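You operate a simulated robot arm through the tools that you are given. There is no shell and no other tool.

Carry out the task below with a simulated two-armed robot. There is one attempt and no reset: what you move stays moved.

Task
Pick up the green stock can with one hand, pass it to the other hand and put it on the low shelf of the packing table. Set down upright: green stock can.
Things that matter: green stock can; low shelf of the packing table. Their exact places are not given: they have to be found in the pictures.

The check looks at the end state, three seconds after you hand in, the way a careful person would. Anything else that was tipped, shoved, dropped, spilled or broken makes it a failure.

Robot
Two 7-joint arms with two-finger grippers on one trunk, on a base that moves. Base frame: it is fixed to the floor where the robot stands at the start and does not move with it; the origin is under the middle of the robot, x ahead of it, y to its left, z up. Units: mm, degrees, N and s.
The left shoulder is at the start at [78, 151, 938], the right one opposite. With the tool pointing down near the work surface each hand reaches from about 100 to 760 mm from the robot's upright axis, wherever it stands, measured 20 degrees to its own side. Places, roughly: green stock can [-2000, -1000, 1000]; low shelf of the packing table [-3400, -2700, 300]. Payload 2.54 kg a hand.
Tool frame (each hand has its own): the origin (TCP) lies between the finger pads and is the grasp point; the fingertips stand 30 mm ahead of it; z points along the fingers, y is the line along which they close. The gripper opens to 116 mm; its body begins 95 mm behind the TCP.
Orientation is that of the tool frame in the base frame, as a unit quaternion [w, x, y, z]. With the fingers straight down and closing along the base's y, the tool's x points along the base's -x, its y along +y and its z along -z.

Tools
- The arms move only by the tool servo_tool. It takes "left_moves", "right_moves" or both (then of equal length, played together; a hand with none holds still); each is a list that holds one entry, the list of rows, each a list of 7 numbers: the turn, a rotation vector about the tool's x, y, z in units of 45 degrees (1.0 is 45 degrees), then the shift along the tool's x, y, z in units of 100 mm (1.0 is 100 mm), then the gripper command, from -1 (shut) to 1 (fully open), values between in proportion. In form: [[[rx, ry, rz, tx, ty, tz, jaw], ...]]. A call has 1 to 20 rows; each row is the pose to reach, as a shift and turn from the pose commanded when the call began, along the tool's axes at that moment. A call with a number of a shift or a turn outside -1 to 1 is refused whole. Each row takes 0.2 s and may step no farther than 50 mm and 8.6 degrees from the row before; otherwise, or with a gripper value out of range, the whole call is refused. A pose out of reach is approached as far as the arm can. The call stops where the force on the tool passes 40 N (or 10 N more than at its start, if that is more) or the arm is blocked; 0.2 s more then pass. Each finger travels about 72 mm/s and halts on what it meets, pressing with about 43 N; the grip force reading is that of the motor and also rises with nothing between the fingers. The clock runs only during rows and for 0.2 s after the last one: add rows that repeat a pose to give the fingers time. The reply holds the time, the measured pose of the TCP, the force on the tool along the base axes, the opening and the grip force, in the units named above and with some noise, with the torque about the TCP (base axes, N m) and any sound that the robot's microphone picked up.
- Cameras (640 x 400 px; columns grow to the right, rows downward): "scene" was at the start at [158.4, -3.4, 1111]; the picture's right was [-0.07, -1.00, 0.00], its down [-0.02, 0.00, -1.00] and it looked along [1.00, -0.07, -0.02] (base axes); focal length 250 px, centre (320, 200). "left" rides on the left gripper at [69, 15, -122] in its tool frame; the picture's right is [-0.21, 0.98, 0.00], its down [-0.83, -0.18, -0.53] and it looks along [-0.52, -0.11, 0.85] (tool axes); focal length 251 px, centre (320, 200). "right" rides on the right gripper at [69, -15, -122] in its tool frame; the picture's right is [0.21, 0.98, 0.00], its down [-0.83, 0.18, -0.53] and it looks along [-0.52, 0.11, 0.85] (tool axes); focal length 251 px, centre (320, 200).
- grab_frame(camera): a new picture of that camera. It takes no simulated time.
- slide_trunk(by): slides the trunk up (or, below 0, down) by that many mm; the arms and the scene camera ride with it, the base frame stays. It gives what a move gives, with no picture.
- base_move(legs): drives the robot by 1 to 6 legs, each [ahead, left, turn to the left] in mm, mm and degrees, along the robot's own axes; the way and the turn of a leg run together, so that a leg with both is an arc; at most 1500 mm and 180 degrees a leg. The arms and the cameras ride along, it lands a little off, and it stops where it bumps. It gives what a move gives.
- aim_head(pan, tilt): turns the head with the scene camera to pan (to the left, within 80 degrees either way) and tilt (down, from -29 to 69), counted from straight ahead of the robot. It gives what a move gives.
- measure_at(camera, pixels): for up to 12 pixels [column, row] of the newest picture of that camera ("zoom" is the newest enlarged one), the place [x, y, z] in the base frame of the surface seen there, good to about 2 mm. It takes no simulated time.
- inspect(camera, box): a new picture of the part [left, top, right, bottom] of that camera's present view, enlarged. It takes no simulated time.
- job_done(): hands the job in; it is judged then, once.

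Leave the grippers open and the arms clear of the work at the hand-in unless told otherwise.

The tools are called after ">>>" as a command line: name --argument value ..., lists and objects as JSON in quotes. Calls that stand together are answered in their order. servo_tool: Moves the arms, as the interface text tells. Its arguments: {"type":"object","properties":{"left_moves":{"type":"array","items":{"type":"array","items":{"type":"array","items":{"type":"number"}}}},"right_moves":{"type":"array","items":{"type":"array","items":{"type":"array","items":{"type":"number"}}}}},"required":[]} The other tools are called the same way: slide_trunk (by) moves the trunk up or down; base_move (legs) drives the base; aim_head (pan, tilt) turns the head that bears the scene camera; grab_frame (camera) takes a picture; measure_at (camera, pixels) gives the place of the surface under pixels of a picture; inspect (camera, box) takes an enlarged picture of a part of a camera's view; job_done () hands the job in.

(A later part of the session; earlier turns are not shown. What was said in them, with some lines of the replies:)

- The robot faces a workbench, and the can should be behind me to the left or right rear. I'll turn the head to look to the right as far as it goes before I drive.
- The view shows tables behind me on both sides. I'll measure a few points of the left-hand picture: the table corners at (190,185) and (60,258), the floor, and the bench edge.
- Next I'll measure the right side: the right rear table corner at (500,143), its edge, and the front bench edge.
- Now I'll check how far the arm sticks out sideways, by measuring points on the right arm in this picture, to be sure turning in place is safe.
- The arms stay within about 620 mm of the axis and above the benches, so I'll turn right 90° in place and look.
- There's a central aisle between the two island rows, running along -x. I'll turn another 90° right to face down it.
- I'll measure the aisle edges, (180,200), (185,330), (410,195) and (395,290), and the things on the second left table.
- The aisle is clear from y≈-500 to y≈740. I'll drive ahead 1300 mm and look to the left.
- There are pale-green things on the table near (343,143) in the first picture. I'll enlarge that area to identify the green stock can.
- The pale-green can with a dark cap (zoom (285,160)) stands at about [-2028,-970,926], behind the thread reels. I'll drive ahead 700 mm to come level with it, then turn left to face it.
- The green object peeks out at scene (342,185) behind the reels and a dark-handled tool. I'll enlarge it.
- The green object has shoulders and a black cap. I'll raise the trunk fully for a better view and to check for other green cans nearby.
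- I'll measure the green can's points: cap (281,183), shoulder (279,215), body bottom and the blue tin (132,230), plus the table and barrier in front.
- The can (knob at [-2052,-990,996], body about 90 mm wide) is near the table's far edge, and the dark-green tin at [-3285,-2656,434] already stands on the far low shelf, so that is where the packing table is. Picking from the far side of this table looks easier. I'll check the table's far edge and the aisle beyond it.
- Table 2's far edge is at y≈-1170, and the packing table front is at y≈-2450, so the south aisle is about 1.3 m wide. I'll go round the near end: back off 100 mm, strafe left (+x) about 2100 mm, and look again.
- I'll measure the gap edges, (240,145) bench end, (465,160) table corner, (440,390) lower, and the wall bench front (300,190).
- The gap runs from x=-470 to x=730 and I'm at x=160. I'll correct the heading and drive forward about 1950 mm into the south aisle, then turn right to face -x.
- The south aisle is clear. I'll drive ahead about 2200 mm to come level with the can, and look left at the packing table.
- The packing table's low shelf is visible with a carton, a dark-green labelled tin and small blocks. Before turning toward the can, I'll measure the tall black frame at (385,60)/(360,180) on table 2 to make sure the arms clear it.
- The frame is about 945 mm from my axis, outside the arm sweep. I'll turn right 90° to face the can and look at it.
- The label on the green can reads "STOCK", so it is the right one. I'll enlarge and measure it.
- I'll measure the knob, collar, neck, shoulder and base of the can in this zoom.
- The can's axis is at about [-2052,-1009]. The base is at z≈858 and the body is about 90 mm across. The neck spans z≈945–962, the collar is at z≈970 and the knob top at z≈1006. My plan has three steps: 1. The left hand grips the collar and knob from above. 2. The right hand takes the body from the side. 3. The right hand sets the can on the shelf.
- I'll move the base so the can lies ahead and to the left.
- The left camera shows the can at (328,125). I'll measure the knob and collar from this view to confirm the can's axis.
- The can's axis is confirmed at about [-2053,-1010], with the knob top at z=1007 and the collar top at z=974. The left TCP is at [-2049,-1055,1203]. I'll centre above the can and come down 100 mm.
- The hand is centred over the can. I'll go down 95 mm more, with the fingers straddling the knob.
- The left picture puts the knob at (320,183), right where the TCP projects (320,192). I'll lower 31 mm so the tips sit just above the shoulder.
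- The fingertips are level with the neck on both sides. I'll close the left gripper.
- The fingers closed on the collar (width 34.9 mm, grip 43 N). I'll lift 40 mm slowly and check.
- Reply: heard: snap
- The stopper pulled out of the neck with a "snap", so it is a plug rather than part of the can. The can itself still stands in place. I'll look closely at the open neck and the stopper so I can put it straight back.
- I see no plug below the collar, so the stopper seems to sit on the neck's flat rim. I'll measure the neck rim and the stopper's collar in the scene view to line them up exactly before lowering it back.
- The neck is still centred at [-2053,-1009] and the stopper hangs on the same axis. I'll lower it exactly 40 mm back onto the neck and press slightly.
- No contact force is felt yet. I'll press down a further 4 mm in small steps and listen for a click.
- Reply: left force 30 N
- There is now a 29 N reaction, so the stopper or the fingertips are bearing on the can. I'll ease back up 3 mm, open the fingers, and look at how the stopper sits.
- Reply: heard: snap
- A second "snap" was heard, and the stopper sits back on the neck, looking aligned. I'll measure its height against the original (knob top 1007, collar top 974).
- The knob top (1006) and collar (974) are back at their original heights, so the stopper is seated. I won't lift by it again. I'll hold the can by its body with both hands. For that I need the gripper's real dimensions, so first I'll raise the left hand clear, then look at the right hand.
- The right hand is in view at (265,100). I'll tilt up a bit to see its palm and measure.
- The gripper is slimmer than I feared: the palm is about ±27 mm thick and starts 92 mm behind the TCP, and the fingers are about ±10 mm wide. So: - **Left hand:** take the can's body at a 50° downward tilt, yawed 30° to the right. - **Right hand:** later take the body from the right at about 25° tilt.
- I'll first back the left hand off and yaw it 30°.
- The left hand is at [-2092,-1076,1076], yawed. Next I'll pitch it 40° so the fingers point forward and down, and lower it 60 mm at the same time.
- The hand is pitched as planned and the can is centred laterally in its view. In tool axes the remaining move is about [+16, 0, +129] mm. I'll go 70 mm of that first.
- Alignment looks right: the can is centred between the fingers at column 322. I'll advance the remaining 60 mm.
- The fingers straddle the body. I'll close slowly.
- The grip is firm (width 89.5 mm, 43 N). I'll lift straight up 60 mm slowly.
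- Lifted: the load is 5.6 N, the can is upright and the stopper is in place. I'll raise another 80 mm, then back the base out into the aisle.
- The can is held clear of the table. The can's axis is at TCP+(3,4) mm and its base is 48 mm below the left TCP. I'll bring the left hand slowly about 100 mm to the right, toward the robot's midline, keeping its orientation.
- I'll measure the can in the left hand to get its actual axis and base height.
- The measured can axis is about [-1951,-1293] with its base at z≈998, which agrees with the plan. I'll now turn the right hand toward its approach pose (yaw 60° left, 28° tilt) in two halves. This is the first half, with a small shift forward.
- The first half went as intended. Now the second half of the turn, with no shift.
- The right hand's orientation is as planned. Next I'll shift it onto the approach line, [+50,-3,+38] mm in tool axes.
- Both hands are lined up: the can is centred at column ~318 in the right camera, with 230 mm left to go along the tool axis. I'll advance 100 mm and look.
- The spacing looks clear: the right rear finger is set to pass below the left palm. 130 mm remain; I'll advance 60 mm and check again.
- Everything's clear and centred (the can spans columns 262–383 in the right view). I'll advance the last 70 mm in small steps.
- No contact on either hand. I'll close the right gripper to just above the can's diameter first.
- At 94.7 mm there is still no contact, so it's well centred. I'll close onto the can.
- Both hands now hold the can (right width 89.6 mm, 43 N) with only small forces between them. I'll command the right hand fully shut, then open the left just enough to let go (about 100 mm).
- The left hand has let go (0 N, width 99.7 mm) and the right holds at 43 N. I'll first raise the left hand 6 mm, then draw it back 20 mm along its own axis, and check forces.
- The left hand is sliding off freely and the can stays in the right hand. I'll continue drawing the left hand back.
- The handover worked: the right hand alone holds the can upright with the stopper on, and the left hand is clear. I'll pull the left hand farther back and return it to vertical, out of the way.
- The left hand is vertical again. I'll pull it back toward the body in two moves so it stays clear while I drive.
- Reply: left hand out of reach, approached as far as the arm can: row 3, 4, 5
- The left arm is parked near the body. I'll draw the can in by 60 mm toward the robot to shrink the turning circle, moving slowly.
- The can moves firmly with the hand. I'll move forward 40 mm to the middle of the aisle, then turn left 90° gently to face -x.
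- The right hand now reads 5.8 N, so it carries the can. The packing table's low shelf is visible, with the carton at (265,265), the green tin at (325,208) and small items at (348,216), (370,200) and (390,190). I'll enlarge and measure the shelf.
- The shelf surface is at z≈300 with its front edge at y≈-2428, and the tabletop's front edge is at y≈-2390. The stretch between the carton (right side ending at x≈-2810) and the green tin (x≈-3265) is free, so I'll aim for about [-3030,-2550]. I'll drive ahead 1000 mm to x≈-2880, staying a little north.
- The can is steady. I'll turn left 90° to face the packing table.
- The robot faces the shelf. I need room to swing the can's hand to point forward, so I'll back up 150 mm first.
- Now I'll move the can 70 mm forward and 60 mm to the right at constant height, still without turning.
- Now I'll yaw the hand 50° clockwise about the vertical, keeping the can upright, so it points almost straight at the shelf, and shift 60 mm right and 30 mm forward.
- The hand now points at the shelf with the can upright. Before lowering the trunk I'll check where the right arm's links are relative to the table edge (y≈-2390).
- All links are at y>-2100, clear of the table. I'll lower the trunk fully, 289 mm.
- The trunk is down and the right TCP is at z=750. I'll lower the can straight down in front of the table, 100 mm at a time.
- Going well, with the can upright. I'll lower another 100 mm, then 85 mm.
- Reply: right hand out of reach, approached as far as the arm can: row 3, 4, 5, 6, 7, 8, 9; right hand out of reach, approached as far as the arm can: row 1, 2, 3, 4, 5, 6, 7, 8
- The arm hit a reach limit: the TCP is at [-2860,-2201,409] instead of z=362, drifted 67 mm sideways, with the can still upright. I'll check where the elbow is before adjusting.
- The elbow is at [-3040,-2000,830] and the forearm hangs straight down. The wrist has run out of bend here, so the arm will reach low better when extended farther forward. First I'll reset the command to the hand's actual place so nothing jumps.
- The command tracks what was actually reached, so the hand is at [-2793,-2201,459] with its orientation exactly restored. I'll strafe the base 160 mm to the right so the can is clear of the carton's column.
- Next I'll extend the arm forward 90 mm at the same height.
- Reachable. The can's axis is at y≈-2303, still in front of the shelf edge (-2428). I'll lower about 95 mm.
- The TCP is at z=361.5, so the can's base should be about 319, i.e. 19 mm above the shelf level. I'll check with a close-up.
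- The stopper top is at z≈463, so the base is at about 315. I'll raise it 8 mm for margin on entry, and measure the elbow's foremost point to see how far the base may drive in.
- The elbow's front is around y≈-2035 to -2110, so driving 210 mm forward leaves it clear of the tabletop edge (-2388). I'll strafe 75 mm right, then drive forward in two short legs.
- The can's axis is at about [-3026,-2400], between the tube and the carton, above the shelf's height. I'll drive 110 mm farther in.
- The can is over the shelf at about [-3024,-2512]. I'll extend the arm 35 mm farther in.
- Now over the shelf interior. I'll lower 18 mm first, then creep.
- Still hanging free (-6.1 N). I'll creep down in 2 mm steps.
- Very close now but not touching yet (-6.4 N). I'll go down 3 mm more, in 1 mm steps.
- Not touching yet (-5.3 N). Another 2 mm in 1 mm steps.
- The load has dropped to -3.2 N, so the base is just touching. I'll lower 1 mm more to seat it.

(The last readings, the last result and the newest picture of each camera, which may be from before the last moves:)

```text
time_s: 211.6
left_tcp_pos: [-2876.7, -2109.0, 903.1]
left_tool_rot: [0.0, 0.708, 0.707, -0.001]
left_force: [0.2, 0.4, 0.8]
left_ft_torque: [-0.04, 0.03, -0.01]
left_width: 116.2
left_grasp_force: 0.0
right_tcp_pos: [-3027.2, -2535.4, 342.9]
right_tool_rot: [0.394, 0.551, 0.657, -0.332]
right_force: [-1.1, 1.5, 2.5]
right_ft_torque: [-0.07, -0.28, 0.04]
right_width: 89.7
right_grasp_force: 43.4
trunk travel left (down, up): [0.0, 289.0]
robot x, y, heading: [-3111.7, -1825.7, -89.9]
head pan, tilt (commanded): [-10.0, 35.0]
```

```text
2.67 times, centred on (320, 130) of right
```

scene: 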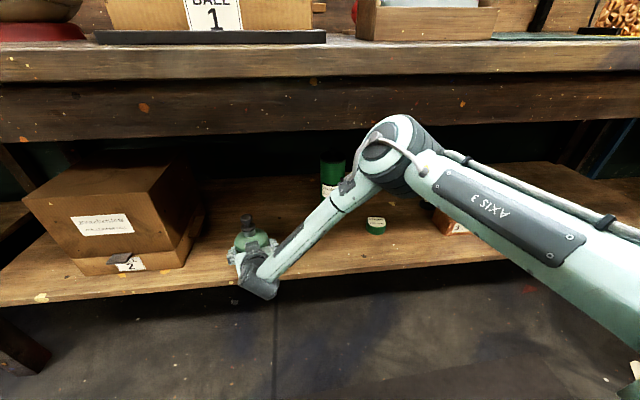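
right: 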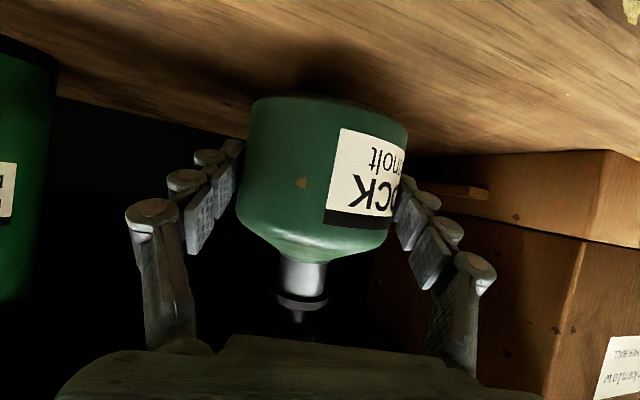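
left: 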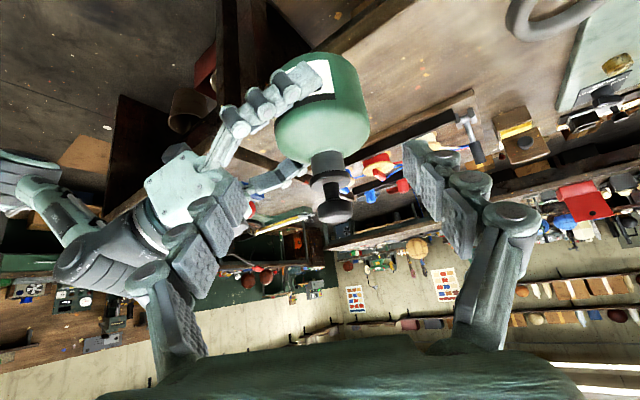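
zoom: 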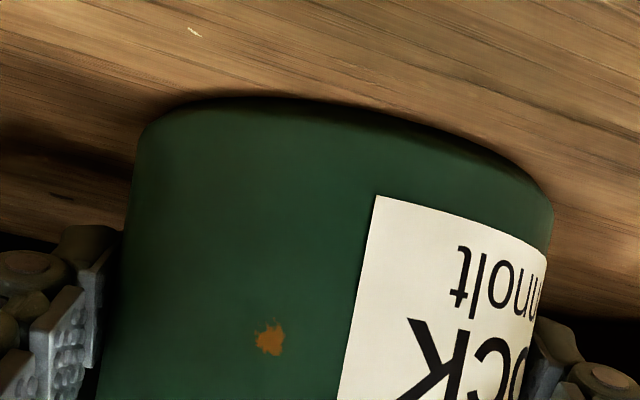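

The can is seated on the shelf (+2.5 N). I'll open the right gripper slowly.

>>> servo_tool --right_moves '[[[0, 0, 0, 0, 0, 0, 0.55], [0, 0, 0, 0, 0, 0, 0.6], [0, 0, 0, 0, 0, 0, 0.7], [0, 0, 0, 0, 0, 0, 0.85], [0, 0, 0, 0, 0, 0, 1], [0, 0, 0, 0, 0, 0, 1], [0, 0, 0, 0, 0, 0, 1]]]'

>>> grab_frame --camera "right"

>>> inspect --camera "scene" --box '[190, 170, 330, 310]'

```text
time_s: 213.2
left_tcp_pos: [-2876.9, -2108.8, 902.7]
left_tool_rot: [0.0, 0.707, 0.707, -0.001]
left_force: [0.5, -0.2, -0.6]
left_ft_torque: [-0.02, 0.03, -0.02]
left_width: 116.2
left_grasp_force: 0.1
right_tcp_pos: [-3028.6, -2533.9, 341.8]
right_tool_rot: [0.394, 0.55, 0.658, -0.331]
right_force: [0.2, 0.0, 0.3]
right_ft_torque: [-0.01, 0.0, -0.02]
right_width: 116.1
right_grasp_force: 0.1
trunk travel left (down, up): [0.0, 289.0]
robot x, y, heading: [-3110.1, -1820.2, -89.9]
head pan, tilt (commanded): [-10.0, 35.0]
```

```text
taken
```

right: 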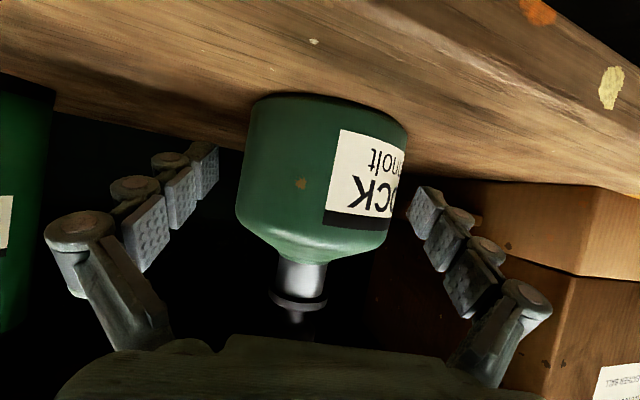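

```text
2.86 times, centred on (260, 240) of scene
```

zoom: 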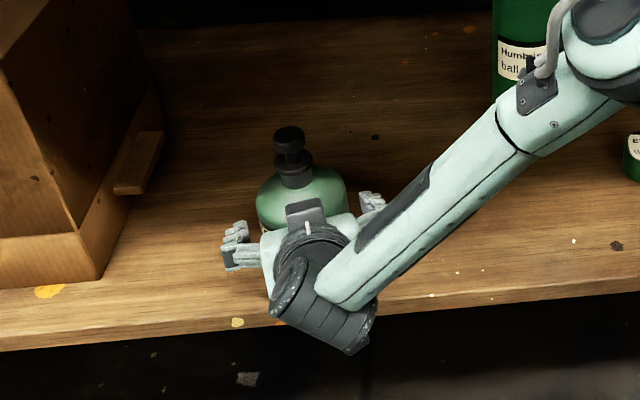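

Released, and the can stands upright with the stopper on. I'll draw the hand straight back along its own axis 100 mm.

>>> servo_tool --right_moves '[[[0, 0, 0, 0, 0, -0.1, 1], [0, 0, 0, 0, 0, -0.25, 1], [0, 0, 0, 0, 0, -0.4, 1], [0, 0, 0, 0, 0, -0.55, 1], [0, 0, 0, 0, 0, -0.7, 1], [0, 0, 0, 0, 0, -0.85, 1], [0, 0, 0, 0, 0, -1.0, 1], [0, 0, 0, 0, 0, -1.0, 1]]]'

>>> grab_frame --camera "right"

>>> grab_frame --camera "scene"

```text
time_s: 215.0
left_tcp_pos: [-2876.7, -2107.8, 903.3]
left_tool_rot: [0.001, 0.707, 0.707, -0.002]
left_force: [0.1, 0.0, -0.7]
left_ft_torque: [0.0, 0.0, 0.0]
left_width: 116.0
left_grasp_force: 0.0
right_tcp_pos: [-3044.2, -2447.8, 389.4]
right_tool_rot: [0.394, 0.551, 0.657, -0.332]
right_force: [-0.4, 0.6, -0.7]
right_ft_torque: [0.0, -0.02, -0.04]
right_width: 116.1
right_grasp_force: 0.1
trunk travel left (down, up): [0.0, 289.0]
robot x, y, heading: [-3110.7, -1826.3, -90.0]
head pan, tilt (commanded): [-10.0, 35.0]
```

```text
taken
```

right: 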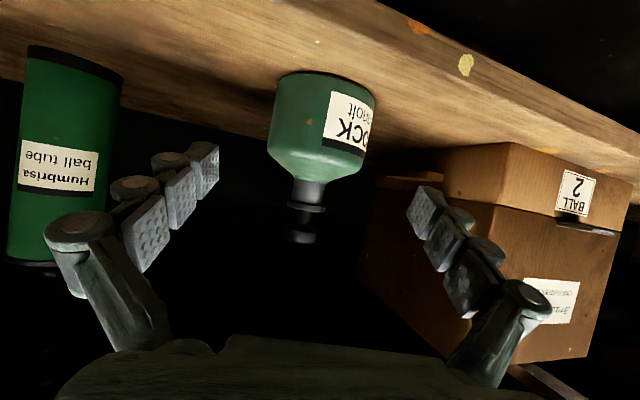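

```text
taken
```

scene: 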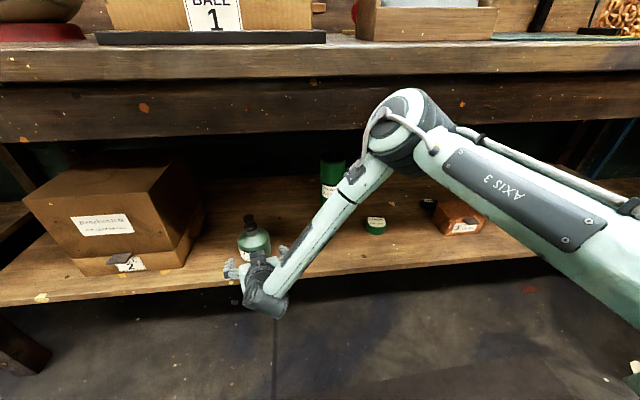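

The can stands on the shelf and the hand is free of it. I'll back the base 220 mm so the arm leaves the shelf area, then check the result.

>>> base_move --legs '[[-220, 0, 0]]'

>>> grab_frame --camera "scene"

>>> grab_frame --camera "right"

```text
time_s: 216.7
left_tcp_pos: [-2875.5, -1888.6, 902.3]
left_tool_rot: [0.0, 0.706, 0.708, -0.002]
left_force: [0.4, 0.1, -0.2]
left_ft_torque: [0.0, -0.03, 0.0]
left_width: 115.9
left_grasp_force: 0.1
right_tcp_pos: [-3042.4, -2226.9, 389.0]
right_tool_rot: [0.395, 0.549, 0.658, -0.331]
right_force: [-0.4, 0.0, -0.1]
right_ft_torque: [0.0, -0.01, 0.0]
right_width: 116.0
right_grasp_force: 0.1
trunk travel left (down, up): [0.0, 289.0]
robot x, y, heading: [-3112.0, -1605.1, -89.8]
head pan, tilt (commanded): [-10.0, 35.0]
```

```text
taken
```

scene: 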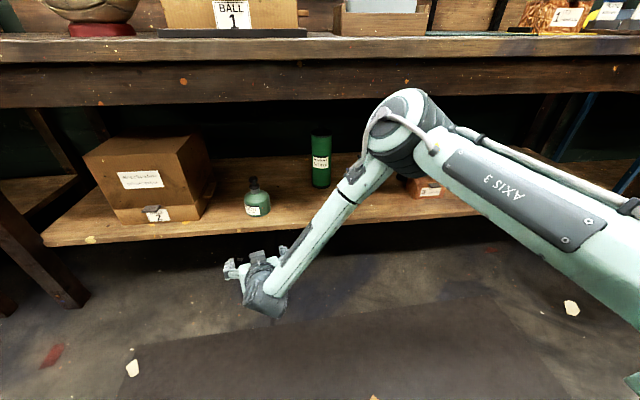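

```text
taken
```

right: 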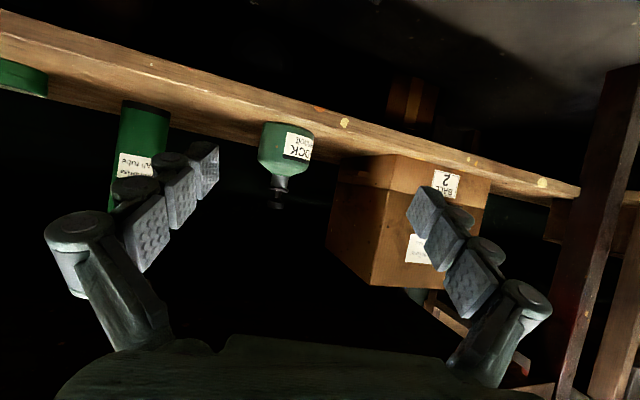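

I'll take a close look at the can on the shelf to check that it is upright and the stopper is seated.

>>> inspect --camera "scene" --box '[220, 150, 300, 240]'

>>> measure_at --camera "scene" --pixels '[[255, 180], [257, 205], [257, 217], [245, 208], [269, 206], [320, 165], [210, 190], [257, 222]]'

```text
4.44 times, centred on (260, 195) of scene
```

zoom: 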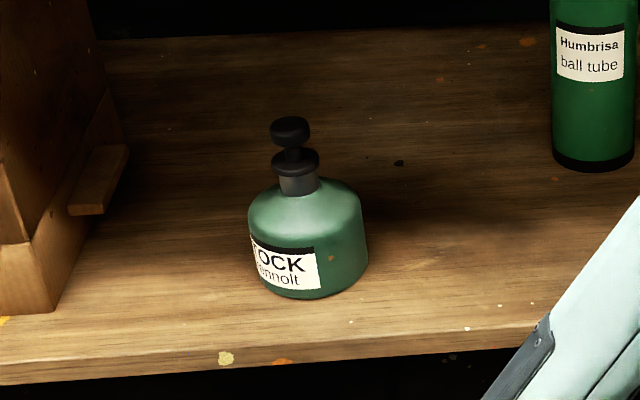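

```text
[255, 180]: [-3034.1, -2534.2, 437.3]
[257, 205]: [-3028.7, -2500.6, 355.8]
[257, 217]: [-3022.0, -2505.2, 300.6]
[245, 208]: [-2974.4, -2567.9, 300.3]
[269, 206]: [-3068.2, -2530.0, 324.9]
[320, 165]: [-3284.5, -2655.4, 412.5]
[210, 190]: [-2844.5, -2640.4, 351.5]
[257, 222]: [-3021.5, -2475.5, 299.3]
```

>>> measure_at --camera "zoom" --pixels '[[290, 124], [275, 130], [306, 130], [297, 158], [297, 185], [305, 215], [255, 215], [360, 215], [310, 295]]'

>>> inspect --camera "right" --box '[230, 100, 350, 220]'

```text
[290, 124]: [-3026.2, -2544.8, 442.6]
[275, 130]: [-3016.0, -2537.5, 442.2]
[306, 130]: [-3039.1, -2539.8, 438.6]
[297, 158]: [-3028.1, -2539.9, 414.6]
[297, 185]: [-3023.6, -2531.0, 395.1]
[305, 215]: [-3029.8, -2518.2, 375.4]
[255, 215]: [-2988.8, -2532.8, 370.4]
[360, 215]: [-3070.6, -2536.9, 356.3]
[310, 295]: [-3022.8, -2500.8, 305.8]
```

```text
3.33 times, centred on (290, 160) of right
```

zoom: 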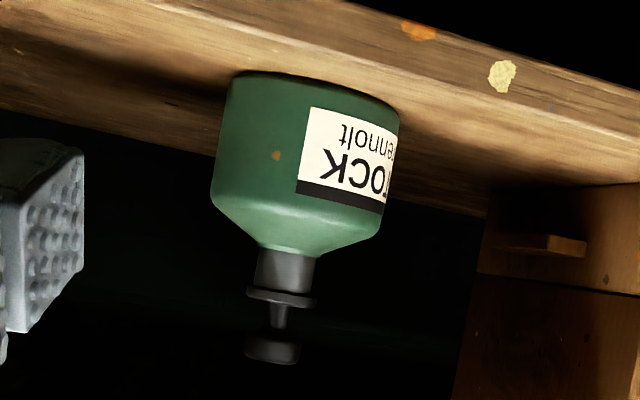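

The can stands upright on the low shelf at about [-3027,-2546] with its base at z≈300. The stopper is squarely in place, and the neighbouring carton and tube haven't moved. Both grippers are open and both arms are clear. I'm handing in.

>>> job_done

```text
The job is handed in.
```

The green stock can ("STOCK Brennolt") is standing upright on the low shelf of the packing table, at about [-3027, -2546]. That is the open stretch between the carton and the green ball tube. I've handed the job in; the check's result hasn't come back.

- **Stopper came off once:** my first lift gripped the can by its stopper, which pulled out with a "snap". I pressed it back on and heard a second snap when I let go. Heights measured right after, and close-ups on the shelf, show it sitting squarely on the neck. I can't tell whether it is locked as firmly as before.
- **Pick-up and pass:** I then lifted the can by its body with the left hand and passed it to the right hand in mid-air. The right hand set it down. The can stayed upright throughout.
- **Other objects:** I saw nothing else touched or moved. The carton and the tube beside the can are where they were.
- **At hand-in:** both grippers were open and both arms were clear of the table.
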